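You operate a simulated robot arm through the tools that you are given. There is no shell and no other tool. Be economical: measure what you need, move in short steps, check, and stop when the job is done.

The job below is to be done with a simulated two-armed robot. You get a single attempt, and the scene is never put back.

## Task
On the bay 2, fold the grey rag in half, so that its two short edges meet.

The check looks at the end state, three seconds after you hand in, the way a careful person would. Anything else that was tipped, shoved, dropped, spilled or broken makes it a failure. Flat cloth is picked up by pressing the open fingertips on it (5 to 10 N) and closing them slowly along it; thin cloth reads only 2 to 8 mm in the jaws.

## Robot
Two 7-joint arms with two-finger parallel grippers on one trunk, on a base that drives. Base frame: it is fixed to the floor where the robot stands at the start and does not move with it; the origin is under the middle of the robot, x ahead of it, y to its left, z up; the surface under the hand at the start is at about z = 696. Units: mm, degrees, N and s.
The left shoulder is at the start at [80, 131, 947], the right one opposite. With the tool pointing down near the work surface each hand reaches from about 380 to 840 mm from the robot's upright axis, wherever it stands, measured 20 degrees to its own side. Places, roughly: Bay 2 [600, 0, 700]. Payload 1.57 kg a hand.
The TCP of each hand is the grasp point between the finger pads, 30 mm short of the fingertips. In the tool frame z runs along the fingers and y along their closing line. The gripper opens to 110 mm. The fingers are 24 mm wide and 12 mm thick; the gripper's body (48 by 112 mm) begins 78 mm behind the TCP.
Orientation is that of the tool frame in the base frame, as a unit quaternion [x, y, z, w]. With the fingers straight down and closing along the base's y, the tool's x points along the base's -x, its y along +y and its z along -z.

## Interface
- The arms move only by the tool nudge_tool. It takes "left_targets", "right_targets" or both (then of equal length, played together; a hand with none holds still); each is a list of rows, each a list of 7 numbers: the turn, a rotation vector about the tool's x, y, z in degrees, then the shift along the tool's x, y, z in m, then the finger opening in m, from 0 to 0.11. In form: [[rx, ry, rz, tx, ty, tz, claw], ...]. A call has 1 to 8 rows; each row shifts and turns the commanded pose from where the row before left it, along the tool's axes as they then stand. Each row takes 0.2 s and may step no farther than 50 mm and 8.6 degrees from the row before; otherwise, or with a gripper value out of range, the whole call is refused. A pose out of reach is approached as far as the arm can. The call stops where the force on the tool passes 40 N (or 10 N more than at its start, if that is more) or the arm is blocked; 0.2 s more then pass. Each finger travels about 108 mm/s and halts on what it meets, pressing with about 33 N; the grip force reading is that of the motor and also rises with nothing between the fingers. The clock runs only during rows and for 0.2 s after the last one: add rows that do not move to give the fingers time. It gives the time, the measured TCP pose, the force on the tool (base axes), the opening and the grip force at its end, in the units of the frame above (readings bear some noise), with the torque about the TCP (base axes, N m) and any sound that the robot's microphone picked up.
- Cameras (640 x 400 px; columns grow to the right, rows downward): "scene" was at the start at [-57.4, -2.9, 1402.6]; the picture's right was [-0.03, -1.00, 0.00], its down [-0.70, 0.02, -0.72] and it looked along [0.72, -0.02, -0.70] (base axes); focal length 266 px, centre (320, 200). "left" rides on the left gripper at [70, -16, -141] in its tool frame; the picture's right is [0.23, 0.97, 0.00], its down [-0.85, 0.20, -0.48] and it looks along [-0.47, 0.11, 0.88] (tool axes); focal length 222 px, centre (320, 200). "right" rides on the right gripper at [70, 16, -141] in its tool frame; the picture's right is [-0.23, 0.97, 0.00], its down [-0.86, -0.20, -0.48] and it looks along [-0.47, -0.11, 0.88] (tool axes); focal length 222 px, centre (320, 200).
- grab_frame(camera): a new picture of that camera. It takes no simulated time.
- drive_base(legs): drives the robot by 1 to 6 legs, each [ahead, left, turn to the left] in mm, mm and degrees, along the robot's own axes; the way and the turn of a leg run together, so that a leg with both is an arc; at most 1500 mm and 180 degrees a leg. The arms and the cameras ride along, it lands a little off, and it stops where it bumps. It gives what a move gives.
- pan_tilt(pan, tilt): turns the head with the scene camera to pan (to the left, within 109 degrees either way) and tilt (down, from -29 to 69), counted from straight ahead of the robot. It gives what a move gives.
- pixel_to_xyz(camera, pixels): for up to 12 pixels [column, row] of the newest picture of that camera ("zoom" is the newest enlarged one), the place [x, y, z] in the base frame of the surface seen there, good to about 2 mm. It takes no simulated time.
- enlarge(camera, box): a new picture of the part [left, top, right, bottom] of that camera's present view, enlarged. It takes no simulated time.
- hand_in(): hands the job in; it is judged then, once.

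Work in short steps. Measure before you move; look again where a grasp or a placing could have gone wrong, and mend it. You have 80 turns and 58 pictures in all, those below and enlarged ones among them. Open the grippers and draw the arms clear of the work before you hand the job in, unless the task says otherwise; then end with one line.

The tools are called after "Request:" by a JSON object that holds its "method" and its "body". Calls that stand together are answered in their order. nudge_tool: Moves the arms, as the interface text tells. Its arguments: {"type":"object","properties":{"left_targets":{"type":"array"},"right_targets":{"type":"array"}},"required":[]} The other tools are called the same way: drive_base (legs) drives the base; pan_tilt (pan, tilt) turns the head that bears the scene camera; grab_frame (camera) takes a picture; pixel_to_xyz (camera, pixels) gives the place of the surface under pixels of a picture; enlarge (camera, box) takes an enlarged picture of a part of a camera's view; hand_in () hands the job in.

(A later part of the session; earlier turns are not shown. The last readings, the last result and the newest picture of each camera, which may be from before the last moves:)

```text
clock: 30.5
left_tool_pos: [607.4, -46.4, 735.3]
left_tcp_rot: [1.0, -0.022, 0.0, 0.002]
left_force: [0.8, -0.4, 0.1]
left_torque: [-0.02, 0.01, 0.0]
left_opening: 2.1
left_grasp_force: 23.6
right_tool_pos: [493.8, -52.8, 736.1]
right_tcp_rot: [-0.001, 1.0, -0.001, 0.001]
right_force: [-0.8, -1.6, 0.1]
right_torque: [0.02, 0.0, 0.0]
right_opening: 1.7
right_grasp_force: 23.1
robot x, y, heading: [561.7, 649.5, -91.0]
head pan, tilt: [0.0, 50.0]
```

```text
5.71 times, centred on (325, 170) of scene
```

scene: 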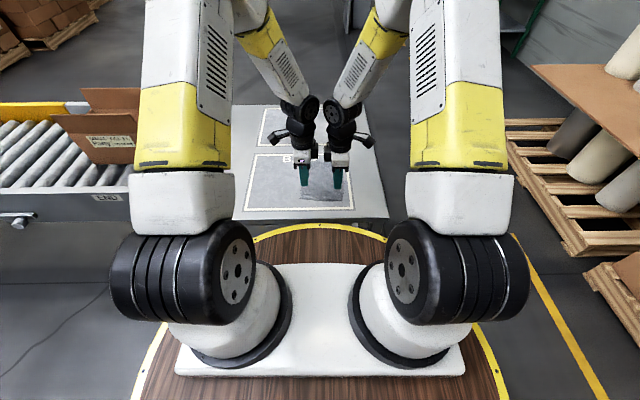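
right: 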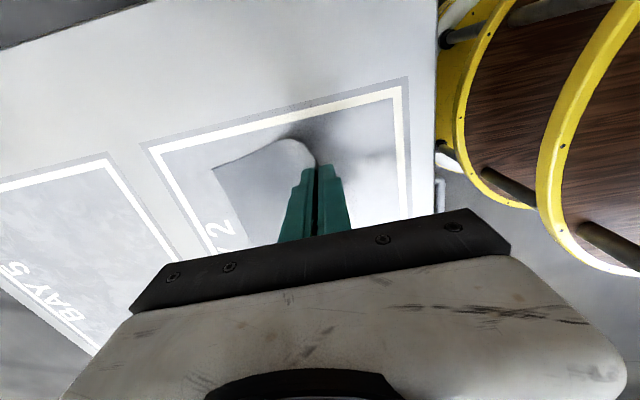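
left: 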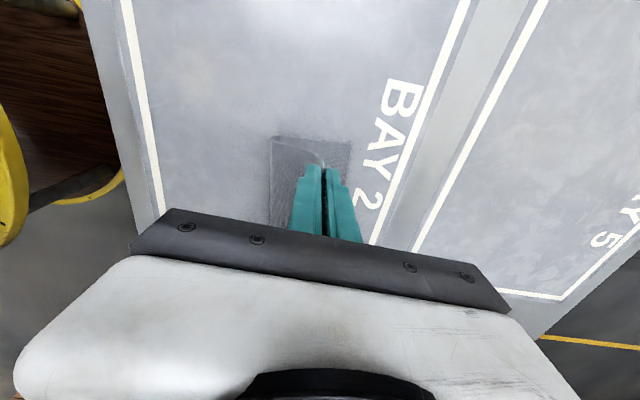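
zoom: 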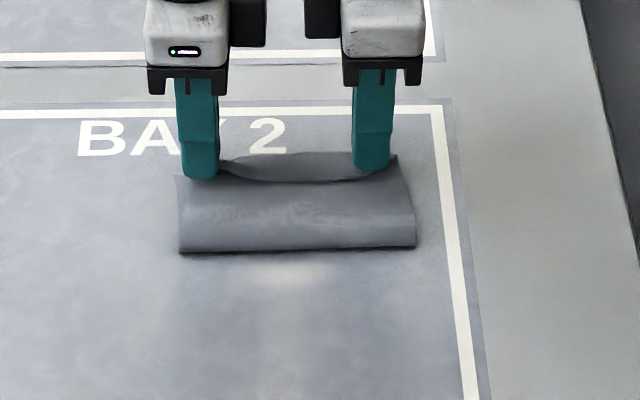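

The left upper corner is about 7 mm short in x and the edge sags between the hands; I spread the left by 7 mm, the right by 1 mm, draw the left back 2 mm and lower 3 mm more.

Request:
{"method": "nudge_tool", "body": {"left_targets": [[0, 0, 0, 0.004, -0.001, 0, 0.0], [0, 0, 0, 0.003, -0.001, 0.0015, 0.0], [0, 0, 0, 0, 0, 0.0015, 0.0], [0, 0, 0, 0, 0, 0, 0.0]], "right_targets": [[0, 0, 0, 0.001, 0, 0, 0.0], [0, 0, 0, 0, 0, 0.0015, 0.0], [0, 0, 0, 0, 0, 0.0015, 0.0], [0, 0, 0, 0, 0, 0, 0.0]]}}

Request:
{"method": "enlarge", "body": {"camera": "left", "box": [240, 110, 400, 210]}}

Request:
{"method": "enlarge", "body": {"camera": "scene", "box": [280, 135, 370, 205]}}

```text
clock: 31.5
left_tool_pos: [614.8, -45.3, 729.8]
left_tcp_rot: [1.0, -0.022, 0.0, 0.002]
left_force: [-1.0, 0.2, -0.4]
left_torque: [0.01, 0.02, 0.06]
left_opening: 2.1
left_grasp_force: 23.8
right_tool_pos: [492.1, -53.7, 733.2]
right_tcp_rot: [-0.001, 1.0, 0.0, 0.0]
right_force: [1.0, -0.3, 0.0]
right_torque: [0.01, -0.04, -0.02]
right_opening: 1.6
right_grasp_force: 23.7
robot x, y, heading: [561.8, 650.3, -91.3]
head pan, tilt: [0.0, 50.0]
```

```text
4.00 times, centred on (320, 160) of left
```

zoom: 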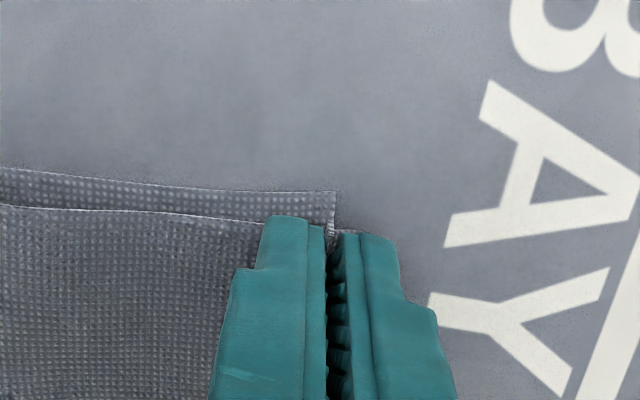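

```text
5.71 times, centred on (325, 170) of scene
```

zoom: 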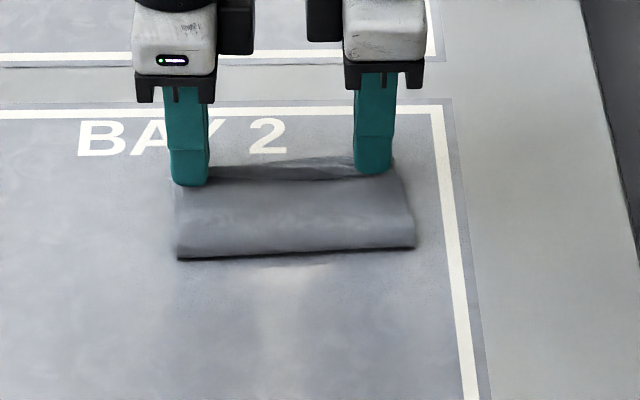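

Spread straightened the edge. I measure the strip between the hands in the zoom (rows 158–182) to see how the upper edge lies against the lower one.

Request:
{"method": "pixel_to_xyz", "body": {"camera": "zoom", "pixels": [[230, 163], [230, 170], [230, 176], [230, 184], [280, 158], [280, 164], [280, 172], [280, 178], [280, 186], [340, 158], [340, 168], [340, 180]]}}

Request:
{"method": "enlarge", "body": {"camera": "scene", "box": [300, 150, 350, 180]}}

```text
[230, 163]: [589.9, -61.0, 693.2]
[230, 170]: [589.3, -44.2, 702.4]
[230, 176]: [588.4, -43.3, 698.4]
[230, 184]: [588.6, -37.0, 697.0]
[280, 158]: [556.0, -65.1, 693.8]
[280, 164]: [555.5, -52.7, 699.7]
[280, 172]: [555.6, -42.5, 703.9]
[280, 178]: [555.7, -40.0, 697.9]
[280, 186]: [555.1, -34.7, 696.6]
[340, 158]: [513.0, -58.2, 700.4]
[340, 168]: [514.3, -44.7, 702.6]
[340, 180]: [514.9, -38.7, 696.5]
```

```text
12.80 times, centred on (325, 165) of scene
```

zoom: 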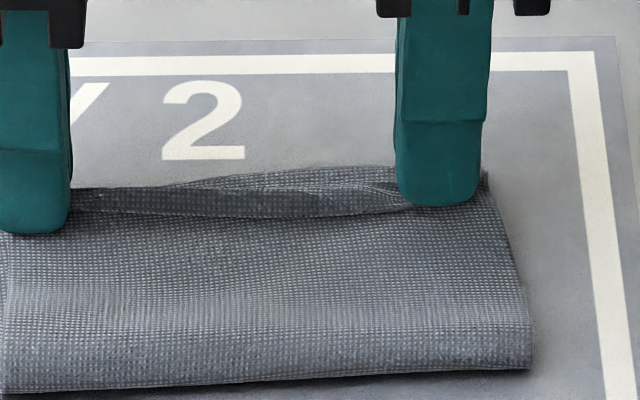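

The upper edge stands as a ~6 mm band in the jaws, leaning toward the far edge, with the lower layer showing slightly behind it. I shift both 3 mm outward (-y), lower the right 2 mm and open to release.

Request:
{"method": "nudge_tool", "body": {"left_targets": [[0, 0, 0, 0, 0.003, 0, 0.0], [0, 0, 0, 0, 0, 0, 0.0], [0, 0, 0, 0, 0, 0, 0.008], [0, 0, 0, 0, 0, 0, 0.016], [0, 0, 0, 0, 0, -0.02, 0.02], [0, 0, 0, 0, 0, -0.03, 0.02], [0, 0, 0, 0, 0, -0.03, 0.02]], "right_targets": [[0, 0, 0, 0, -0.003, 0.002, 0.0], [0, 0, 0, 0, 0, 0, 0.0], [0, 0, 0, 0, 0, 0, 0.008], [0, 0, 0, 0, 0, 0, 0.016], [0, 0, 0, 0, 0, -0.02, 0.02], [0, 0, 0, 0, 0, -0.03, 0.02], [0, 0, 0, 0, 0, -0.03, 0.02]]}}

Request:
{"method": "enlarge", "body": {"camera": "left", "box": [220, 90, 420, 220]}}

Request:
{"method": "enlarge", "body": {"camera": "right", "box": [220, 90, 420, 220]}}

Request:
{"method": "enlarge", "body": {"camera": "scene", "box": [293, 145, 357, 195]}}

```text
clock: 33.1
left_tool_pos: [614.8, -45.0, 808.8]
left_tcp_rot: [1.0, -0.021, 0.0, 0.002]
left_force: [-0.2, -0.6, -0.5]
left_torque: [0.04, -0.01, 0.02]
left_opening: 19.9
left_grasp_force: 0.1
right_tool_pos: [491.0, -56.5, 810.1]
right_tcp_rot: [-0.002, 1.0, 0.0, 0.0]
right_force: [0.6, -0.3, -1.0]
right_torque: [0.02, 0.0, 0.0]
right_opening: 20.1
right_grasp_force: 0.1
robot x, y, heading: [560.9, 650.6, -91.4]
head pan, tilt: [0.0, 50.0]
```

```text
3.08 times, centred on (320, 155) of left
```

zoom: 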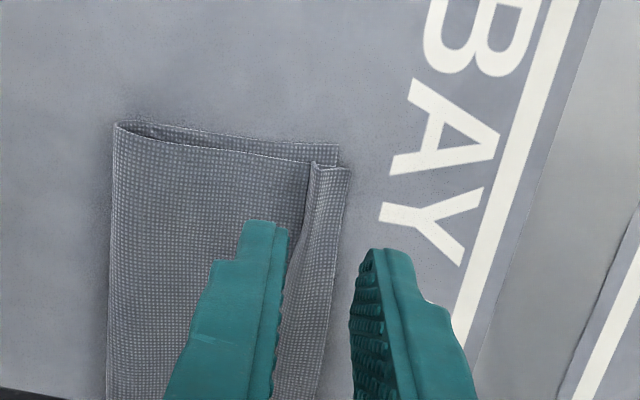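

```text
3.08 times, centred on (320, 155) of right
```

zoom: 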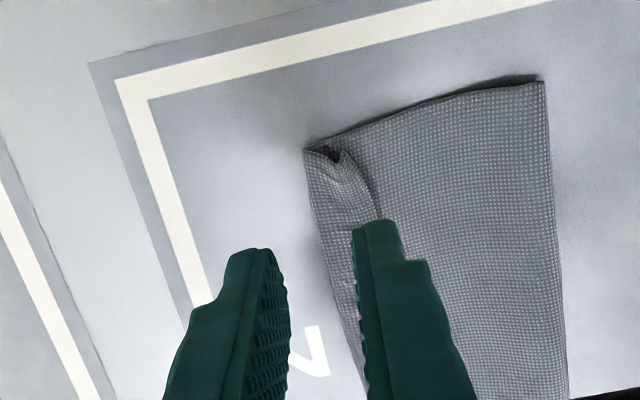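

```text
8.00 times, centred on (325, 170) of scene
```

zoom: 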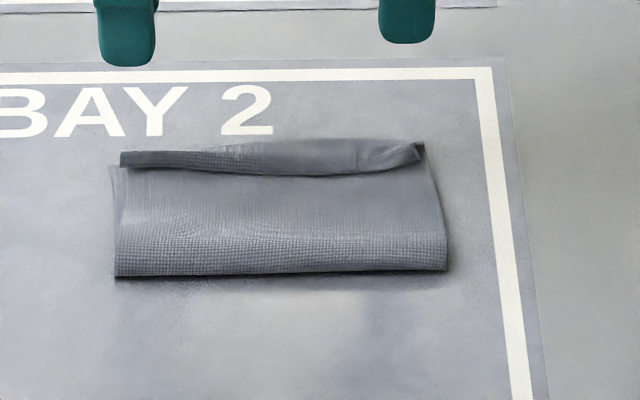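

Released: the edge strip (about 10 mm) still stands at a crease along the valley. I measure its valley and rim heights.

Request:
{"method": "pixel_to_xyz", "body": {"camera": "zoom", "pixels": [[130, 153], [130, 160], [130, 170], [200, 152], [200, 165], [260, 142], [260, 160], [260, 178], [340, 141], [340, 160], [340, 178], [415, 150]]}}

Request:
{"method": "pixel_to_xyz", "body": {"camera": "left", "pixels": [[324, 154], [328, 161], [318, 158], [325, 180], [322, 197], [317, 165], [325, 152]]}}

Request:
{"method": "pixel_to_xyz", "body": {"camera": "right", "pixels": [[316, 154], [320, 170], [326, 185], [332, 155], [338, 170], [326, 158], [334, 200]]}}

```text
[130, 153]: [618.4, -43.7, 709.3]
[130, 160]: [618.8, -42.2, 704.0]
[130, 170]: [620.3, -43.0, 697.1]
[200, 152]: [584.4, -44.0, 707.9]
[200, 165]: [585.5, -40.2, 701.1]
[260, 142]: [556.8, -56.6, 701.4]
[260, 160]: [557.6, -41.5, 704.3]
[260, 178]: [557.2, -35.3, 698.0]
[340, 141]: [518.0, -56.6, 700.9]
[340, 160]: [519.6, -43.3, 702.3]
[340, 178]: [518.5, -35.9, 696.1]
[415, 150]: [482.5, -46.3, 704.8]
```

```text
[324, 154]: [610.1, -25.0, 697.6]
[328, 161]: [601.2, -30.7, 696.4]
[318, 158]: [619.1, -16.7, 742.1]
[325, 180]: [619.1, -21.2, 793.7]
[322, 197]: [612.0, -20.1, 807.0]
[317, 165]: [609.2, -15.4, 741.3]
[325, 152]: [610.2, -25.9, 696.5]
```

```text
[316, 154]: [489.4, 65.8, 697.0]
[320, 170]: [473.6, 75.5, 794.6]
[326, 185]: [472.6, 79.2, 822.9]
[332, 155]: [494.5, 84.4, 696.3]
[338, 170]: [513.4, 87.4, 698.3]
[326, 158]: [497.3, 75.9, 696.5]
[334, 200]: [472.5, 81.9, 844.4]
```

The strip stands ~12 mm tall, hinged at y≈-43..-35, and needs pushing over toward the far edge. I close the fingers and bring both hands behind it (y≈-22), just above the sheet.

Request:
{"method": "nudge_tool", "body": {"left_targets": [[0, 0, 0, -0.007, -0.024, 0, 0.0], [0, 0, 0, 0, 0, 0.035, 0.0], [0, 0, 0, 0, 0, 0.035, 0.0], [0, 0, 0, 0, 0, 0.006, 0.0], [0, 0, 0, 0, 0, 0, 0]], "right_targets": [[0, 0, 0, -0.005, 0.036, 0, 0.0], [0, 0, 0, 0, 0, 0.035, 0.0], [0, 0, 0, 0, 0, 0.035, 0.0], [0, 0, 0, 0, 0, 0.007, 0.0], [0, 0, 0, 0, 0, 0, 0]]}}

Request:
{"method": "enlarge", "body": {"camera": "left", "box": [220, 90, 420, 220]}}

```text
clock: 34.3
left_tool_pos: [610.2, -24.5, 732.5]
left_tcp_rot: [1.0, -0.022, 0.0, 0.002]
left_force: [1.4, 0.2, -0.4]
left_torque: [0.0, -0.06, 0.01]
left_opening: 0.1
left_grasp_force: 21.4
right_tool_pos: [497.7, -20.3, 732.6]
right_tcp_rot: [-0.001, 1.0, 0.0, 0.0]
right_force: [0.3, -0.5, -0.2]
right_torque: [-0.01, 0.02, -0.01]
right_opening: 0.2
right_grasp_force: 21.6
robot x, y, heading: [556.2, 650.8, -91.3]
head pan, tilt: [0.0, 50.0]
```

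```text
3.08 times, centred on (320, 155) of left
```

zoom: 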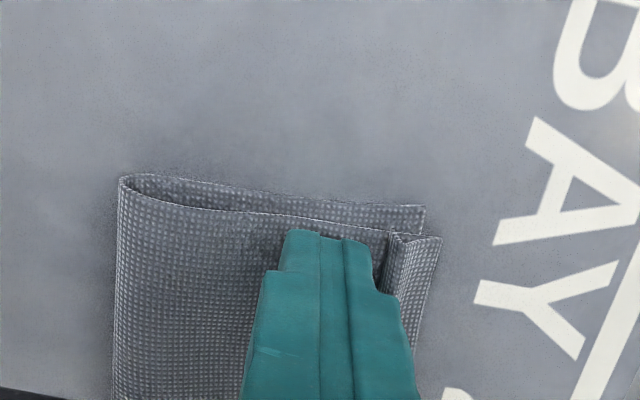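

Clear of the sheet and behind the strip. I sweep both hands ~30 mm toward -y at this height to push the strip over.

Request:
{"method": "nudge_tool", "body": {"left_targets": [[0, 0, 0, 0, 0.008, 0, 0.0], [0, 0, 0, 0, 0.008, 0, 0.0], [0, 0, 0, 0, 0.008, 0, 0.0], [0, 0, 0, 0, 0.006, 0, 0], [0, 0, 0, 0, 0, 0, 0]], "right_targets": [[0, 0, 0, 0, -0.008, 0, 0.0], [0, 0, 0, 0, -0.008, 0, 0.0], [0, 0, 0, 0, -0.008, 0, 0.0], [0, 0, 0, 0, -0.008, 0, 0], [0, 0, 0, 0, 0, 0, 0]]}}

Request:
{"method": "enlarge", "body": {"camera": "left", "box": [220, 90, 420, 220]}}

Request:
{"method": "enlarge", "body": {"camera": "scene", "box": [293, 145, 357, 195]}}

```text
clock: 35.5
left_tool_pos: [608.0, -54.6, 732.5]
left_tcp_rot: [1.0, -0.022, 0.0, 0.002]
left_force: [-0.5, 0.7, 0.5]
left_torque: [-0.01, -0.02, 0.0]
left_opening: 0.0
left_grasp_force: 21.8
right_tool_pos: [497.9, -51.2, 732.9]
right_tcp_rot: [-0.001, 1.0, -0.001, 0.0]
right_force: [-0.1, -0.3, 0.9]
right_torque: [-0.01, 0.0, -0.03]
right_opening: 0.0
right_grasp_force: 21.5
robot x, y, heading: [560.8, 648.4, -91.3]
head pan, tilt: [0.0, 50.0]
```

```text
3.08 times, centred on (320, 155) of left
```

zoom: 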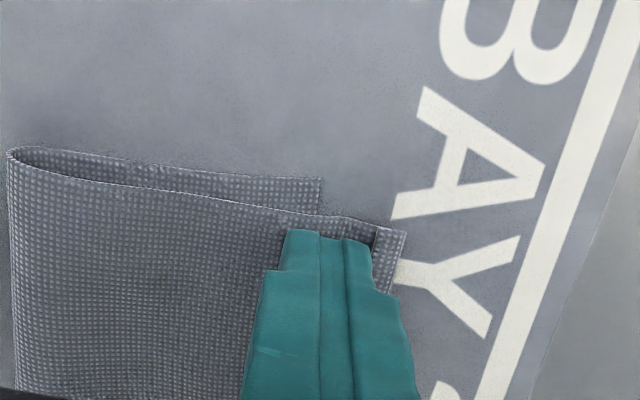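

```text
8.00 times, centred on (325, 170) of scene
```

zoom: 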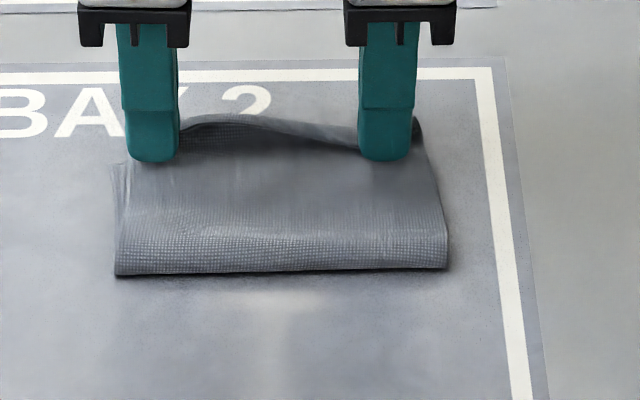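

The sweep dragged the whole upper layer outward instead of tipping only the strip. I raise both hands and look at the state.

Request:
{"method": "nudge_tool", "body": {"left_targets": [[0, 0, 0, 0, 0, -0.03, 0.0], [0, 0, 0, 0, 0, -0.04, 0.0], [0, 0, 0, 0, 0, 0, 0]], "right_targets": [[0, 0, 0, 0, 0, -0.03, 0.0], [0, 0, 0, 0, 0, -0.04, 0.0], [0, 0, 0, 0, 0, 0, 0]]}}

Request:
{"method": "enlarge", "body": {"camera": "left", "box": [220, 90, 420, 220]}}

Request:
{"method": "enlarge", "body": {"camera": "scene", "box": [293, 145, 357, 195]}}

Request:
{"method": "pixel_to_xyz", "body": {"camera": "zoom", "pixels": [[118, 170], [140, 140], [140, 150], [140, 160], [200, 118], [200, 130], [260, 125], [260, 140], [340, 130], [340, 145], [410, 125], [410, 140]]}}

```text
clock: 36.3
left_tool_pos: [607.6, -52.7, 803.1]
left_tcp_rot: [1.0, -0.021, 0.0, 0.002]
left_force: [0.8, -0.7, 1.1]
left_torque: [0.03, -0.01, -0.03]
left_opening: 0.1
left_grasp_force: 21.2
right_tool_pos: [496.6, -51.2, 805.2]
right_tcp_rot: [-0.001, 1.0, 0.001, 0.0]
right_force: [0.0, -0.3, -1.0]
right_torque: [0.04, 0.0, -0.02]
right_opening: 0.0
right_grasp_force: 21.3
robot x, y, heading: [559.6, 646.6, -91.5]
head pan, tilt: [0.0, 50.0]
```

```text
3.08 times, centred on (320, 155) of left
```

zoom: 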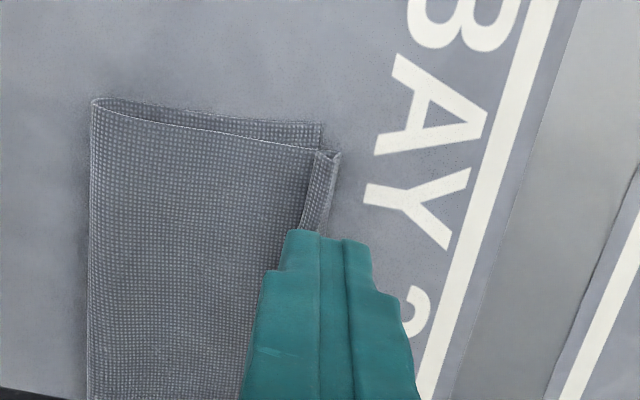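

```text
8.00 times, centred on (325, 170) of scene
```

zoom: 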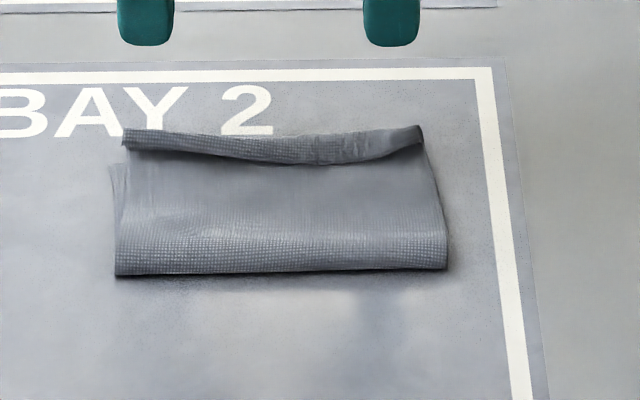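

```text
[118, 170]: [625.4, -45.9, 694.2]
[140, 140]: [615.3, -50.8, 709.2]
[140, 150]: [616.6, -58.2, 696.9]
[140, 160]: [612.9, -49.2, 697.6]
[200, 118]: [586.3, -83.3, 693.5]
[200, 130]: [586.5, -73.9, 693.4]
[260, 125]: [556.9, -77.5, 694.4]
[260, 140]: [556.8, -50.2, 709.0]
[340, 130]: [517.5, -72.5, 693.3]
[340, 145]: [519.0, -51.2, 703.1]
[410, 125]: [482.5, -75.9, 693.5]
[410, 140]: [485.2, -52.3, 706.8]
```

The strip now stands vertically (base y≈-55, rim z≈709). I'll regrip it only by its rim, so tension can straighten the crease: open to 24 mm and lower to tips just above the rim.

Request:
{"method": "nudge_tool", "body": {"left_targets": [[0, 0, 0, 0, 0, 0.01, 0.026], [0, 0, 0, 0, 0.0, 0.035, 0.026], [0, 0, 0, 0, 0, 0.01, 0.026]], "right_targets": [[0, 0, 0, 0.003, -0.002, 0.01, 0.026], [0, 0, 0, 0, 0, 0.035, 0.026], [0, 0, 0, 0, 0, 0.012, 0.026]]}}

Request:
{"method": "enlarge", "body": {"camera": "left", "box": [240, 110, 400, 210]}}

Request:
{"method": "enlarge", "body": {"camera": "right", "box": [240, 110, 400, 210]}}

```text
clock: 37.1
left_tool_pos: [606.1, -54.6, 749.5]
left_tcp_rot: [1.0, -0.022, 0.0, 0.002]
left_force: [-0.3, 0.9, 0.2]
left_torque: [-0.01, -0.04, 0.01]
left_opening: 25.8
left_grasp_force: 0.1
right_tool_pos: [494.3, -52.4, 747.5]
right_tcp_rot: [-0.001, 1.0, -0.001, 0.0]
right_force: [0.4, 0.5, 0.0]
right_torque: [-0.02, 0.04, 0.03]
right_opening: 26.1
right_grasp_force: 0.1
robot x, y, heading: [564.5, 651.7, -91.0]
head pan, tilt: [0.0, 50.0]
```

```text
4.00 times, centred on (320, 160) of left
```

zoom: 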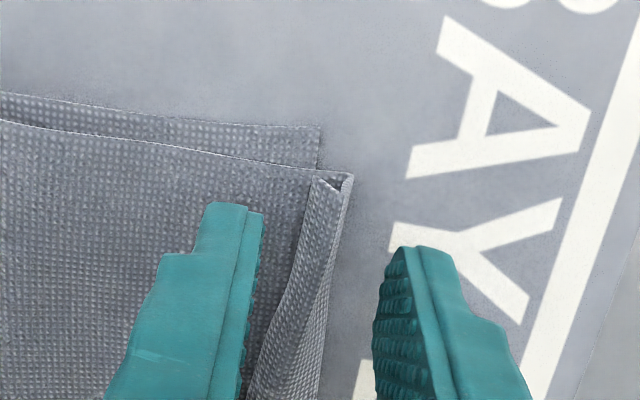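

```text
4.00 times, centred on (320, 160) of right
```

zoom: 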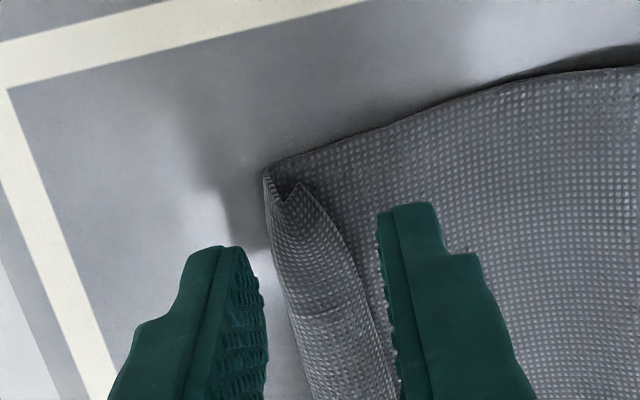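

The strip leans back toward +y between the fingers in both views. I lower to about 5 mm above the sheet and close gently on it.

Request:
{"method": "nudge_tool", "body": {"left_targets": [[0, 0, 0, 0, 0, 0.01, 0.026], [0, 0, 0, 0, 0.0, 0.0045, 0.026], [0, 0, 0, 0, 0, 0, 0.02], [0, 0, 0, 0, 0, 0, 0.014], [0, 0, 0, 0, 0, 0, 0.007], [0, 0, 0, 0, 0, 0, 0.0], [0, 0, 0, 0, 0, 0, 0.0]], "right_targets": [[0, 0, 0, 0, 0, 0.008, 0.026], [0, 0, 0, 0, 0, 0.0045, 0.026], [0, 0, 0, 0, 0, 0, 0.02], [0, 0, 0, 0, 0, 0, 0.014], [0, 0, 0, 0, 0, 0, 0.007], [0, 0, 0, 0, 0, 0, 0.0], [0, 0, 0, 0, 0, 0, 0.0]]}}

Request:
{"method": "enlarge", "body": {"camera": "left", "box": [240, 110, 400, 210]}}

Request:
{"method": "enlarge", "body": {"camera": "right", "box": [240, 110, 400, 210]}}

```text
clock: 38.7
left_tool_pos: [608.6, -53.8, 734.2]
left_tcp_rot: [1.0, -0.022, 0.0, 0.002]
left_force: [0.8, 0.9, -0.2]
left_torque: [-0.04, -0.01, -0.03]
left_opening: 2.1
left_grasp_force: 23.8
right_tool_pos: [494.2, -53.1, 735.6]
right_tcp_rot: [-0.001, 1.0, 0.0, 0.0]
right_force: [-0.8, 0.2, -0.1]
right_torque: [-0.03, -0.02, 0.03]
right_opening: 2.2
right_grasp_force: 23.7
robot x, y, heading: [566.4, 654.4, -91.0]
head pan, tilt: [0.0, 50.0]
```

```text
4.00 times, centred on (320, 160) of left
```

zoom: 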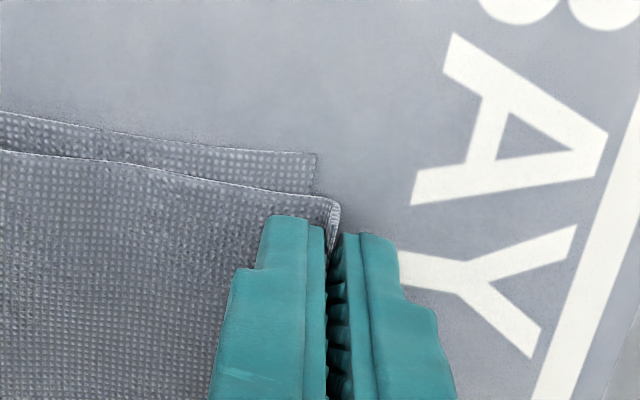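

```text
4.00 times, centred on (320, 160) of right
```

zoom: 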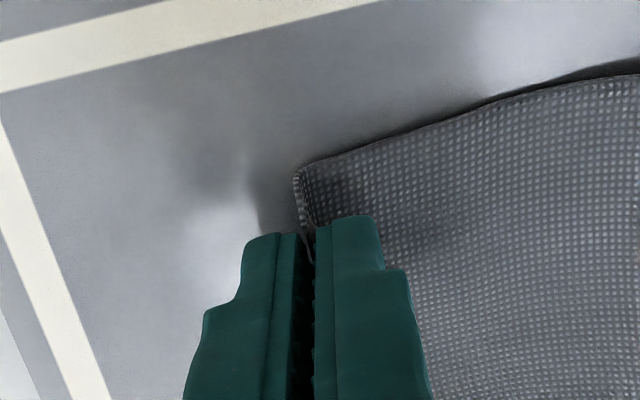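

Both hold the rim (2.1–2.2 mm). I lift 15 mm so the crease hangs out, then tilt both hands 25° about their fingertips (fingers pointing back toward the robot) so that the edge will lay down outward.

Request:
{"method": "nudge_tool", "body": {"left_targets": [[0, 0, 0, 0, 0, -0.008, 0.0], [0, 0, 0, 0, 0.0, -0.007, 0.0], [8.3, 0, 0, 0, 0.0046, 0.0003, 0.0], [8.3, 0, 0, 0, 0.0046, 0.0003, 0.0], [8.3, 0, 0, 0, 0.0046, 0.0003, 0.0], [0, 0, 0, 0, 0, 0, 0.0]], "right_targets": [[0, 0, 0, 0, 0, -0.008, 0.0], [0, 0, 0, 0, 0.0, -0.007, 0.0], [-8.3, 0, 0, 0, -0.0046, 0.0003, 0.0], [-8.3, 0, 0, 0, -0.0046, 0.0003, 0.0], [-8.3, 0, 0, 0, -0.0046, 0.0003, 0.0], [0, 0, 0, 0, 0, 0, 0.0]]}}

Request:
{"method": "enlarge", "body": {"camera": "scene", "box": [293, 145, 357, 195]}}

Request:
{"method": "enlarge", "body": {"camera": "right", "box": [220, 90, 420, 220]}}

```text
clock: 40.1
left_tool_pos: [602.6, -45.6, 746.6]
left_tcp_rot: [0.976, -0.022, 0.003, -0.215]
left_force: [-0.4, 0.1, 0.1]
left_torque: [-0.03, 0.0, -0.02]
left_opening: 2.2
left_grasp_force: 23.7
left hand out of reach, approached as far as the arm can: row 5
right_tool_pos: [489.8, -54.7, 752.3]
right_tcp_rot: [-0.002, 0.977, 0.215, 0.0]
right_force: [-1.5, 0.8, 0.0]
right_torque: [-0.03, 0.0, -0.02]
right_opening: 2.2
right_grasp_force: 24.0
right hand out of reach, approached as far as the arm can: row 5
robot x, y, heading: [560.9, 650.7, -91.1]
head pan, tilt: [0.0, 50.0]
```

```text
8.00 times, centred on (325, 170) of scene
```

zoom: 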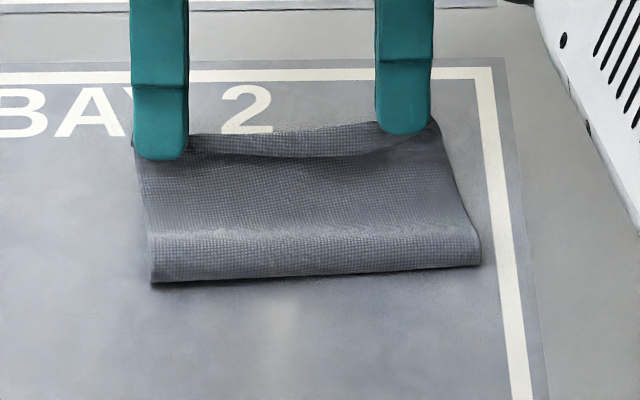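

```text
3.08 times, centred on (320, 155) of right
```

zoom: 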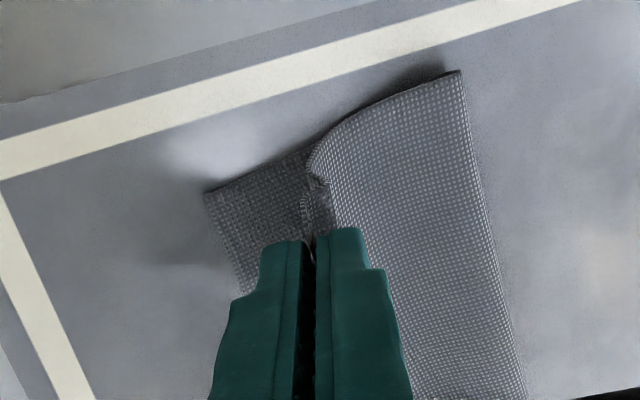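

The tilt brought both hands to their reach limit and slid the cloth slightly. I measure the lower layer's far edge, corner at (207,196) in this zoom, before placing.

Request:
{"method": "pixel_to_xyz", "body": {"camera": "zoom", "pixels": [[209, 196], [222, 230], [240, 278], [300, 155], [325, 180], [325, 215], [458, 75], [515, 370]]}}

```text
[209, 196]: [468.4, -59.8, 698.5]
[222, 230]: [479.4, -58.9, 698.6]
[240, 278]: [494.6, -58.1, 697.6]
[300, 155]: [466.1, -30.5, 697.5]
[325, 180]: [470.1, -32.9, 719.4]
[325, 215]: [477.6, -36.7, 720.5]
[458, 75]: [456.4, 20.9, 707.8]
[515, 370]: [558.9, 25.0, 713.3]
```

Lower far edge: about y=-58 at the right hand's column, ≈-51 at the left's. I take back one tilt step to return within reach and read the pose.

Request:
{"method": "nudge_tool", "body": {"left_targets": [[-8.3, 0, 0, 0, -0.0046, -0.0003, 0.0], [0, 0, 0, 0, 0, 0, 0.0]], "right_targets": [[8.3, 0, 0, 0, 0.0046, -0.0003, 0.0], [0, 0, 0, 0, 0, 0, 0.0]]}}

```text
clock: 40.7
left_tool_pos: [602.9, -43.1, 747.7]
left_tcp_rot: [0.99, -0.02, 0.003, -0.142]
left_force: [-0.5, 0.2, -0.4]
left_torque: [0.01, 0.02, 0.01]
left_opening: 2.2
left_grasp_force: 24.0
right_tool_pos: [488.1, -51.5, 753.5]
right_tcp_rot: [-0.001, 0.99, 0.143, -0.001]
right_force: [0.8, 0.1, 0.7]
right_torque: [0.02, 0.0, 0.0]
right_opening: 2.1
right_grasp_force: 23.6
robot x, y, heading: [562.6, 653.1, -91.4]
head pan, tilt: [0.0, 50.0]
```

Tilt is now ~16°, within reach. I move the tips to left y≈-45, right y≈-52, lowering to about 3 mm over the sheet and spreading the left 5 mm to straighten the edge.

Request:
{"method": "nudge_tool", "body": {"left_targets": [[0, 0, 0, 0.002, 0.006, 0.004, 0.0], [0, 0, 0, 0.002, 0.005, 0.004, 0.0], [0, 0, 0, 0.001, 0.0042, 0.0047, 0.0], [0, 0, 0, 0, 0, 0, 0.0]], "right_targets": [[0, 0, 0, 0.001, -0.006, 0.006, 0.0], [0, 0, 0, 0, -0.005, 0.006, 0.0], [0, 0, 0, 0, -0.0043, 0.0064, 0.0], [0, 0, 0, 0, 0, 0, 0.0]]}}

Request:
{"method": "enlarge", "body": {"camera": "scene", "box": [293, 145, 357, 195]}}

Request:
{"method": "pixel_to_xyz", "body": {"camera": "zoom", "pixels": [[200, 130], [200, 140], [200, 150], [280, 125], [280, 133], [280, 141], [280, 150], [350, 120], [350, 130], [350, 140]]}}

```text
clock: 41.7
left_tool_pos: [607.6, -54.3, 732.1]
left_tcp_rot: [0.99, -0.021, 0.003, -0.143]
left_force: [-3.4, -0.6, 0.3]
left_torque: [-0.01, 0.09, 0.03]
left_opening: 2.2
left_grasp_force: 24.1
right_tool_pos: [489.8, -61.5, 731.8]
right_tcp_rot: [-0.001, 0.99, 0.143, 0.0]
right_force: [2.4, 0.1, 5.1]
right_torque: [0.05, -0.06, -0.06]
right_opening: 2.0
right_grasp_force: 23.9
robot x, y, heading: [559.8, 650.6, -91.3]
head pan, tilt: [0.0, 50.0]
```

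```text
8.00 times, centred on (325, 170) of scene
```

zoom: 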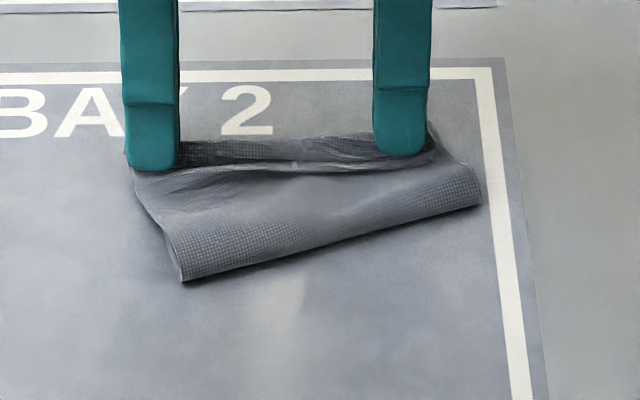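

```text
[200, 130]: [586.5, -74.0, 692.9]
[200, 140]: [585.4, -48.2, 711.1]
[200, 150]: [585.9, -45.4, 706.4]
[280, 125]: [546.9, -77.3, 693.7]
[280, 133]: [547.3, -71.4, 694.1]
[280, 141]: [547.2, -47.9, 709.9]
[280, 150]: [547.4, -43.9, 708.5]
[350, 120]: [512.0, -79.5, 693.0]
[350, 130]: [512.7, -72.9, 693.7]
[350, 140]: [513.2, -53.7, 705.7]
```

The right hand pressed the lower layer and skewed the fold. I'll undo it: keep the (shallow) grip, lift, untilt, and unfold back toward +y to pull the rag flat and square, then refold.

Request:
{"method": "nudge_tool", "body": {"left_targets": [[0, 0, 0, -0.002, 0, -0.01, 0], [-8.2, 0, 0, 0, -0.0046, -0.013, 0.0], [-8.2, 0, 0, 0, -0.0046, -0.012, 0.0], [0, 0, 0, 0, -0.015, -0.022, 0.0], [0, 0, 0, 0, -0.025, -0.018, 0.0], [0, 0, 0, 0, -0.025, -0.008, 0.0], [0, 0, 0, 0, -0.025, 0, 0.0], [0, 0, 0, 0, -0.025, 0.008, 0.0]], "right_targets": [[0, 0, 0, 0, 0, -0.01, 0], [8.2, 0, 0, 0, 0.0046, -0.013, 0.0], [8.2, 0, 0, 0, 0.0046, -0.012, 0.0], [0, 0, 0, 0, 0.016, -0.022, 0.0], [0, 0, 0, 0, 0.026, -0.018, 0.0], [0, 0, 0, 0, 0.026, -0.008, 0.0], [0, 0, 0, 0, 0.026, 0, 0.0], [0, 0, 0, 0, 0.026, 0.008, 0.0]]}}

```text
clock: 43.5
left_tool_pos: [610.1, 64.4, 805.3]
left_tcp_rot: [1.0, -0.022, -0.002, 0.001]
left_force: [-12.8, -0.6, -0.6]
left_torque: [0.04, 0.32, 0.03]
left_opening: 2.7
left_grasp_force: 24.1
right_tool_pos: [490.0, 60.3, 807.9]
right_tcp_rot: [-0.002, 1.0, 0.001, 0.002]
right_force: [12.3, 0.0, 0.2]
right_torque: [0.07, -0.42, -0.04]
right_opening: 2.6
right_grasp_force: 24.5
robot x, y, heading: [563.6, 648.7, -91.2]
head pan, tilt: [0.0, 50.0]
```

The hands pull apart with 12 N (120 mm apart); I bring them 4 mm closer while laying the edge back out to y≈135.

Request:
{"method": "nudge_tool", "body": {"left_targets": [[0, 0, 0, -0.004, 0, 0, 0], [0, 0, 0, -0.0012, -0.022, 0.012, 0.0], [0, 0, 0, -0.0009, -0.019, 0.018, 0.0], [0, 0, 0, -0.0007, -0.016, 0.02, 0.0], [0, 0, 0, -0.0005, -0.01, 0.015, 0.0], [0, 0, 0, 0, -0.004, 0.006, 0.0], [0, 0, 0, 0, 0, 0, 0.0]], "right_targets": [[0, 0, 0, 0, 0, 0, 0], [0, 0, 0, 0, 0.024, 0.013, 0.0], [0, 0, 0, 0, 0.02, 0.019, 0.0], [0, 0, 0, 0, 0.017, 0.02, 0.0], [0, 0, 0, 0, 0.01, 0.016, 0.0], [0, 0, 0, 0, 0.004, 0.006, 0.0], [0, 0, 0, 0, 0, 0, 0.0]]}}

Request:
{"method": "enlarge", "body": {"camera": "scene", "box": [280, 140, 376, 215]}}

Request:
{"method": "pixel_to_xyz", "body": {"camera": "zoom", "pixels": [[320, 200]]}}

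```text
clock: 45.1
left_tool_pos: [607.5, 135.0, 736.1]
left_tcp_rot: [1.0, -0.021, 0.0, 0.0]
left_force: [-3.1, -0.5, 0.7]
left_torque: [0.05, 0.07, -0.04]
left_opening: 2.3
left_grasp_force: 24.1
right_tool_pos: [489.1, 136.1, 733.9]
right_tcp_rot: [-0.002, 1.0, 0.001, 0.0]
right_force: [3.4, 0.5, 0.7]
right_torque: [0.0, -0.09, -0.01]
right_opening: 2.1
right_grasp_force: 24.2
robot x, y, heading: [561.4, 652.9, -91.1]
head pan, tilt: [0.0, 50.0]
```

```text
5.33 times, centred on (328, 178) of scene
```

zoom: 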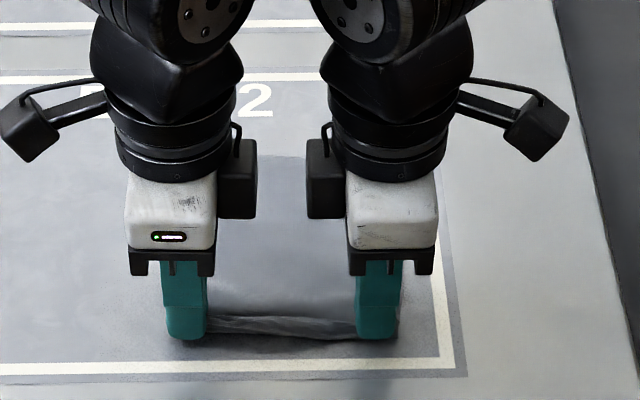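

```text
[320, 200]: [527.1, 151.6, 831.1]
```

The rag is laid out flat again. I measure the visible far edge near (260–300,157) and strip near (230–340,325).

Request:
{"method": "pixel_to_xyz", "body": {"camera": "zoom", "pixels": [[262, 159], [280, 158], [300, 157], [262, 165], [300, 164], [230, 318], [230, 325], [280, 325], [280, 335], [330, 325], [280, 300], [280, 250]]}}

```text
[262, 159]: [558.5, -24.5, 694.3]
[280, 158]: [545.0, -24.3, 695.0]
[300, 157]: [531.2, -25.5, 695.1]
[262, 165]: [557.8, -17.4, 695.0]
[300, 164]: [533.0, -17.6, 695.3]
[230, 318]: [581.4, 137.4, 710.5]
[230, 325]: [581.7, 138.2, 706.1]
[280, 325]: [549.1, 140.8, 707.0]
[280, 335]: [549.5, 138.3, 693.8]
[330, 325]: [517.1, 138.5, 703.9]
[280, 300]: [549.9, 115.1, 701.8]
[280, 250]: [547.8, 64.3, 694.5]
```

Far edge lies square at y≈-25 with some slack. I pull both hands 14 mm toward +y to take it up, then start a lower arc back (less drag), with x kept constant.

Request:
{"method": "nudge_tool", "body": {"left_targets": [[0, 0, 0, -0.0002, -0.005, 0, 0], [0, 0, 0, -0.0002, -0.005, 0, 0.0], [0, 0, 0, -0.0002, -0.004, 0, 0.0], [0, 0, 0, 0.0005, 0.01, -0.02, 0.0], [0, 0, 0, 0.0006, 0.014, -0.018, 0.0], [0, 0, 0, 0.0008, 0.018, -0.014, 0.0], [0, 0, 0, 0.0009, 0.02, -0.008, 0.0], [0, 0, 0, 0, 0, 0, 0]], "right_targets": [[0, 0, 0, 0, 0.005, 0, 0], [0, 0, 0, 0, 0.005, 0, 0.0], [0, 0, 0, 0, 0.004, 0, 0.0], [0, 0, 0, 0, -0.01, -0.02, 0.0], [0, 0, 0, 0, -0.014, -0.018, 0.0], [0, 0, 0, 0, -0.018, -0.014, 0.0], [0, 0, 0, 0, -0.02, -0.008, 0.0], [0, 0, 0, 0, 0, 0, 0]]}}

Request:
{"method": "nudge_tool", "body": {"left_targets": [[0, 0, 0, 0.001, 0.022, -0.004, 0], [0, 0, 0, 0.001, 0.022, 0, 0.0], [0, 0, 0, 0.001, 0.022, 0.004, 0.0], [0, 0, 0, 0, 0, 0, 0]], "right_targets": [[0, 0, 0, 0, -0.022, -0.004, 0], [0, 0, 0, 0, -0.022, 0, 0.0], [0, 0, 0, 0, -0.022, 0.004, 0.0], [0, 0, 0, 0, 0, 0, 0]]}}

Request:
{"method": "enlarge", "body": {"camera": "left", "box": [220, 80, 460, 240]}}

Request:
{"method": "pixel_to_xyz", "body": {"camera": "zoom", "pixels": [[320, 100]]}}

```text
clock: 46.9
left_tool_pos: [607.6, 86.5, 793.9]
left_tcp_rot: [1.0, -0.022, 0.0, -0.001]
left_force: [-1.6, -0.1, 0.4]
left_torque: [0.07, 0.04, 0.0]
left_opening: 2.3
left_grasp_force: 24.0
right_tool_pos: [488.2, 88.8, 794.8]
right_tcp_rot: [-0.001, 1.0, 0.002, 0.0]
right_force: [1.5, 0.0, -0.6]
right_torque: [0.02, -0.08, -0.01]
right_opening: 2.4
right_grasp_force: 23.5
robot x, y, heading: [561.1, 652.6, -91.3]
head pan, tilt: [0.0, 50.0]
```

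```text
clock: 47.9
left_tool_pos: [605.8, 19.0, 795.5]
left_tcp_rot: [1.0, -0.022, 0.001, 0.0]
left_force: [-1.6, -0.3, 0.1]
left_torque: [0.03, 0.0, 0.0]
left_opening: 2.4
left_grasp_force: 24.3
right_tool_pos: [489.5, 22.7, 794.3]
right_tcp_rot: [-0.001, 1.0, 0.001, 0.0]
right_force: [0.7, 0.3, -1.2]
right_torque: [0.0, -0.07, -0.01]
right_opening: 2.4
right_grasp_force: 23.7
robot x, y, heading: [561.4, 649.4, -91.2]
head pan, tilt: [0.0, 50.0]
```

```text
2.50 times, centred on (340, 160) of left
```

zoom: 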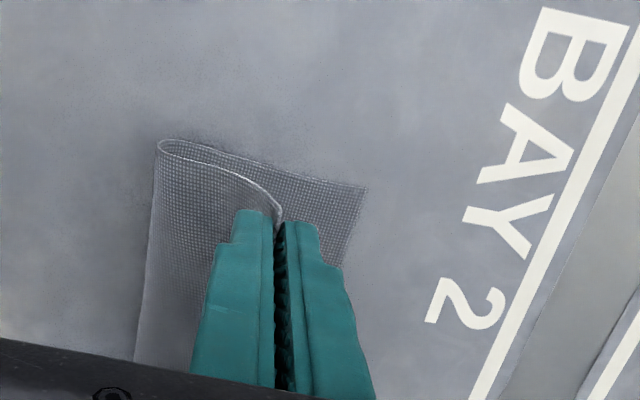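

```text
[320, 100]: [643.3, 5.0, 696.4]
```

The fold forms cleanly again; I measure the far edge from (364,188) to (345,262), and the fold.

Request:
{"method": "pixel_to_xyz", "body": {"camera": "zoom", "pixels": [[362, 190], [355, 215], [348, 240], [343, 258], [320, 183], [160, 148], [145, 330], [280, 205]]}}

Request:
{"method": "enlarge", "body": {"camera": "right", "box": [180, 80, 420, 240]}}

Request:
{"method": "pixel_to_xyz", "body": {"camera": "zoom", "pixels": [[320, 100]]}}

```text
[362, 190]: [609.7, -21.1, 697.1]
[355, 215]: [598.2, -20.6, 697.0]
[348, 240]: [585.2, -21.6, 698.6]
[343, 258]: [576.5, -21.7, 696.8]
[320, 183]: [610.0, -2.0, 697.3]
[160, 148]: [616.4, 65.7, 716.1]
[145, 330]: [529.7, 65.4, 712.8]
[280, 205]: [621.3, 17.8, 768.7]
```

```text
2.50 times, centred on (300, 160) of right
```

zoom: 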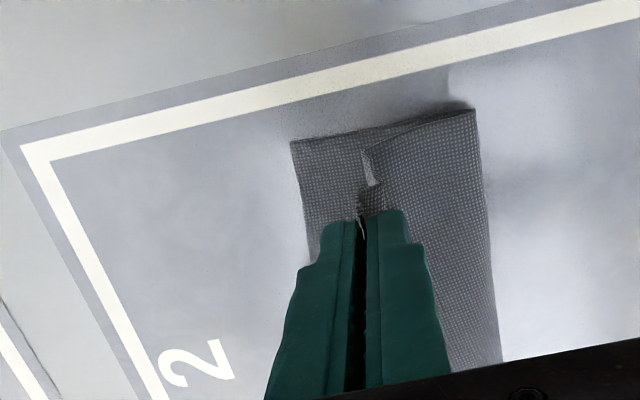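

```text
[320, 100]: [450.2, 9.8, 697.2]
```

Request:
{"method": "pixel_to_xyz", "body": {"camera": "zoom", "pixels": [[294, 144], [301, 185], [308, 225], [474, 112], [496, 350], [372, 160], [375, 180]]}}

```text
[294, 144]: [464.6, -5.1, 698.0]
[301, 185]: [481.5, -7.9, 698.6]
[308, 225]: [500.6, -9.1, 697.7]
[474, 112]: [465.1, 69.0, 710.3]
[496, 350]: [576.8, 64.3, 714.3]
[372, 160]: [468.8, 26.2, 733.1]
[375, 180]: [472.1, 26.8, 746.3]
```

Far edge runs y≈-22 (left) to -6 (right), and the upper corners sit 6–8 mm too far in +x. Here there is reach to spare, so I tilt both hands 25° about the tips in the air and shift them in x.

Request:
{"method": "nudge_tool", "body": {"left_targets": [[8.4, 0, 0, -0.0025, 0.0046, 0.0003, 0.0], [8.4, 0, 0, -0.0025, 0.0046, 0.0003, 0.0], [8.4, 0, 0, -0.0025, 0.0046, 0.0003, 0.0], [0, 0, 0, 0, 0, 0, 0.0]], "right_targets": [[-8.4, 0, 0, 0.002, -0.0046, 0.0003, 0.0], [-8.4, 0, 0, 0.002, -0.0046, 0.0003, 0.0], [-8.4, 0, 0, 0.002, -0.0046, 0.0003, 0.0], [0, 0, 0, 0, 0, 0, 0.0]]}}

```text
clock: 48.9
left_tool_pos: [599.0, 5.5, 792.6]
left_tcp_rot: [0.976, -0.021, 0.004, -0.218]
left_force: [-0.5, 0.7, -0.1]
left_torque: [-0.06, 0.01, 0.0]
left_opening: 2.3
left_grasp_force: 24.5
right_tool_pos: [482.9, 7.6, 793.0]
right_tcp_rot: [-0.001, 0.976, 0.219, 0.001]
right_force: [0.9, 1.1, 0.2]
right_torque: [-0.03, 0.01, -0.01]
right_opening: 2.0
right_grasp_force: 23.1
robot x, y, heading: [561.2, 651.6, -91.5]
head pan, tilt: [0.0, 50.0]
```

The tilt is reached without trouble. I lower both diagonally toward the far edge, stopping ~5 mm high.

Request:
{"method": "nudge_tool", "body": {"left_targets": [[0, 0, 0, 0.0003, 0.0105, 0.0066, 0.0], [0, 0, 0, 0.0003, 0.0105, 0.0066, 0.0], [0, 0, 0, 0.0003, 0.0105, 0.0066, 0.0], [0, 0, 0, 0.0003, 0.0105, 0.0066, 0.0], [0, 0, 0, 0.0003, 0.0105, 0.0066, 0.0], [0, 0, 0, 0, 0, 0, 0.0]], "right_targets": [[0, 0, 0, 0, -0.0087, 0.0074, 0.0], [0, 0, 0, 0, -0.0087, 0.0074, 0.0], [0, 0, 0, 0, -0.0087, 0.0074, 0.0], [0, 0, 0, 0, -0.0087, 0.0074, 0.0], [0, 0, 0, 0, -0.0087, 0.0074, 0.0], [0, 0, 0, 0, 0, 0, 0.0]]}}

Request:
{"method": "enlarge", "body": {"camera": "scene", "box": [285, 145, 365, 207]}}

Request:
{"method": "pixel_to_xyz", "body": {"camera": "zoom", "pixels": [[320, 200]]}}

```text
clock: 50.3
left_tool_pos: [598.0, -27.4, 740.3]
left_tcp_rot: [0.976, -0.021, 0.005, -0.219]
left_force: [-2.3, 1.0, -0.3]
left_torque: [-0.01, 0.06, 0.02]
left_opening: 2.3
left_grasp_force: 24.2
right_tool_pos: [481.9, -16.7, 738.1]
right_tcp_rot: [-0.001, 0.976, 0.22, 0.0]
right_force: [0.8, 0.1, 0.2]
right_torque: [0.0, -0.03, -0.05]
right_opening: 2.3
right_grasp_force: 24.1
robot x, y, heading: [561.6, 648.0, -91.1]
head pan, tilt: [0.0, 50.0]
```

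```text
6.45 times, centred on (325, 176) of scene
```

zoom: 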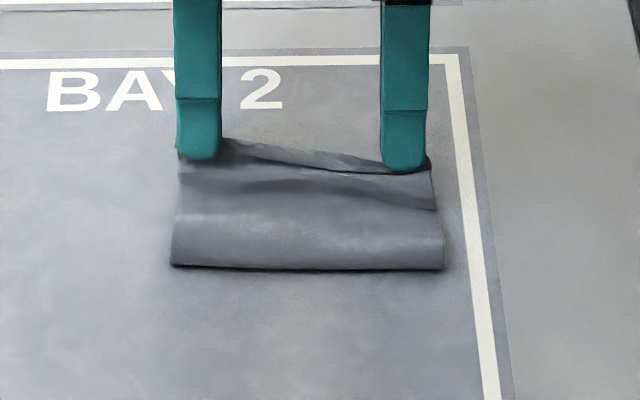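

```text
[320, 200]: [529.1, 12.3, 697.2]
```

The layers nearly meet; the upper edge strip leans outward with the tilted fingers. I lower the last 3–5 mm, open to 10 mm and draw back along the fingers.

Request:
{"method": "nudge_tool", "body": {"left_targets": [[0, 0, 0, 0, 0.0021, 0.0045, 0.0], [0, 0, 0, 0, 0, 0, 0.0], [0, 0, 0, 0, 0, 0, 0.006], [0, 0, 0, 0, 0, 0, 0.01], [0, 0, 0, 0, 0, -0.01, 0.012], [0, 0, 0, 0, 0, -0.03, 0.012], [0, 0, 0, 0, 0, -0.03, 0.012]], "right_targets": [[0, 0, 0, 0, -0.0013, 0.0027, 0.0], [0, 0, 0, 0, 0, 0, 0.0], [0, 0, 0, 0, 0, 0, 0.006], [0, 0, 0, 0, 0, 0, 0.01], [0, 0, 0, 0, 0, -0.01, 0.012], [0, 0, 0, 0, 0, -0.03, 0.012], [0, 0, 0, 0, 0, -0.03, 0.012]]}}

Request:
{"method": "enlarge", "body": {"camera": "scene", "box": [293, 150, 357, 200]}}

Request:
{"method": "pixel_to_xyz", "body": {"camera": "zoom", "pixels": [[320, 200]]}}

```text
clock: 51.9
left_tool_pos: [596.0, -56.3, 798.6]
left_tcp_rot: [0.975, -0.02, 0.005, -0.219]
left_force: [-0.5, -0.9, 1.0]
left_torque: [-0.01, 0.01, -0.01]
left_opening: 12.1
left_grasp_force: 0.0
right_tool_pos: [481.6, -43.8, 797.8]
right_tcp_rot: [-0.002, 0.976, 0.219, -0.001]
right_force: [-0.4, -0.6, 0.5]
right_torque: [-0.01, 0.03, -0.03]
right_opening: 12.1
right_grasp_force: 0.0
robot x, y, heading: [556.9, 650.1, -91.1]
head pan, tilt: [0.0, 50.0]
```

```text
8.00 times, centred on (325, 175) of scene
```

zoom: 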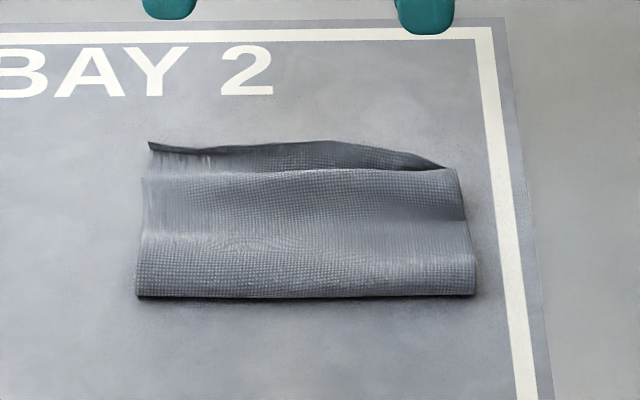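

```text
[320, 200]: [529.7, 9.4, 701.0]
```

I measure this picture closely: rim, valley, and sheet along three columns.

Request:
{"method": "pixel_to_xyz", "body": {"camera": "zoom", "pixels": [[160, 147], [160, 153], [160, 160], [160, 170], [160, 180], [240, 147], [240, 155], [240, 165], [240, 175], [320, 143], [320, 150], [320, 160]]}}

Request:
{"method": "pixel_to_xyz", "body": {"camera": "zoom", "pixels": [[320, 168], [320, 176], [400, 156], [400, 163], [400, 170], [400, 180], [445, 170], [445, 180], [455, 173], [300, 290], [140, 290], [470, 290]]}}

```text
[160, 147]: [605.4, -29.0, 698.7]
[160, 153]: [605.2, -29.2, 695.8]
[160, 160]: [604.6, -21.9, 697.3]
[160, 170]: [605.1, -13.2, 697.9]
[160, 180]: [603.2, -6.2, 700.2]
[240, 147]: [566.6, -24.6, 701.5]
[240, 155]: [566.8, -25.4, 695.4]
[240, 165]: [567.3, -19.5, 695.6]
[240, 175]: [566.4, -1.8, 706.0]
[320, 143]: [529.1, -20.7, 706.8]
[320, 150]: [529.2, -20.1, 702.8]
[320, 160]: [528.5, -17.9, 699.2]
```

```text
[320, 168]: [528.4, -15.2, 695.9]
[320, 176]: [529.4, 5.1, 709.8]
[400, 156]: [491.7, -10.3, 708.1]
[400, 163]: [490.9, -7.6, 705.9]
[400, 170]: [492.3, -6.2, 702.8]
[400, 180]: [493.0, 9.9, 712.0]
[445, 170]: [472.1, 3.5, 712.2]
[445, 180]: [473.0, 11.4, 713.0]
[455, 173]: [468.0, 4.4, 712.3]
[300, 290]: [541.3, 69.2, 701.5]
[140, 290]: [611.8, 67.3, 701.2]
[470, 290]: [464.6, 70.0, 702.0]
```

The edge strip lies flat at the left (y≈-29) and leans outward in the middle/right (base y≈-16/-6, rim z≈707). I untilt the hands, close them and bring them over the strip, to press it down outward.

Request:
{"method": "nudge_tool", "body": {"left_targets": [[-8.4, 0, 0, 0, -0.0046, -0.0003, 0.0], [-8.4, 0, 0, 0, -0.0046, -0.0003, 0.0], [-8.4, 0, 0, 0, -0.0046, -0.0003, 0.0], [0, 0, 0, -0.005, -0.027, 0, 0.0], [0, 0, 0, 0, 0, 0.026, 0.0], [0, 0, 0, 0, 0, 0.024, 0.0], [0, 0, 0, 0, 0, 0, 0.0]], "right_targets": [[8.4, 0, 0, 0, 0.0046, -0.0003, 0.0], [8.4, 0, 0, 0, 0.0046, -0.0003, 0.0], [8.4, 0, 0, 0, 0.0046, -0.0003, 0.0], [0, 0, 0, -0.0084, 0.022, 0, 0.0], [0, 0, 0, 0, 0, 0.026, 0.0], [0, 0, 0, 0, 0, 0.024, 0.0], [0, 0, 0, 0, 0, 0, 0.0]]}}

```text
clock: 53.5
left_tool_pos: [595.6, -15.5, 755.9]
left_tcp_rot: [1.0, -0.021, 0.0, 0.0]
left_force: [-0.6, -0.6, 0.3]
left_torque: [0.02, -0.03, 0.01]
left_opening: 0.0
left_grasp_force: 21.4
right_tool_pos: [489.2, -10.6, 754.2]
right_tcp_rot: [-0.001, 1.0, 0.001, 0.0]
right_force: [-0.8, -0.5, 0.6]
right_torque: [-0.01, 0.01, 0.02]
right_opening: 0.0
right_grasp_force: 21.3
robot x, y, heading: [560.8, 648.7, -91.1]
head pan, tilt: [0.0, 50.0]
```

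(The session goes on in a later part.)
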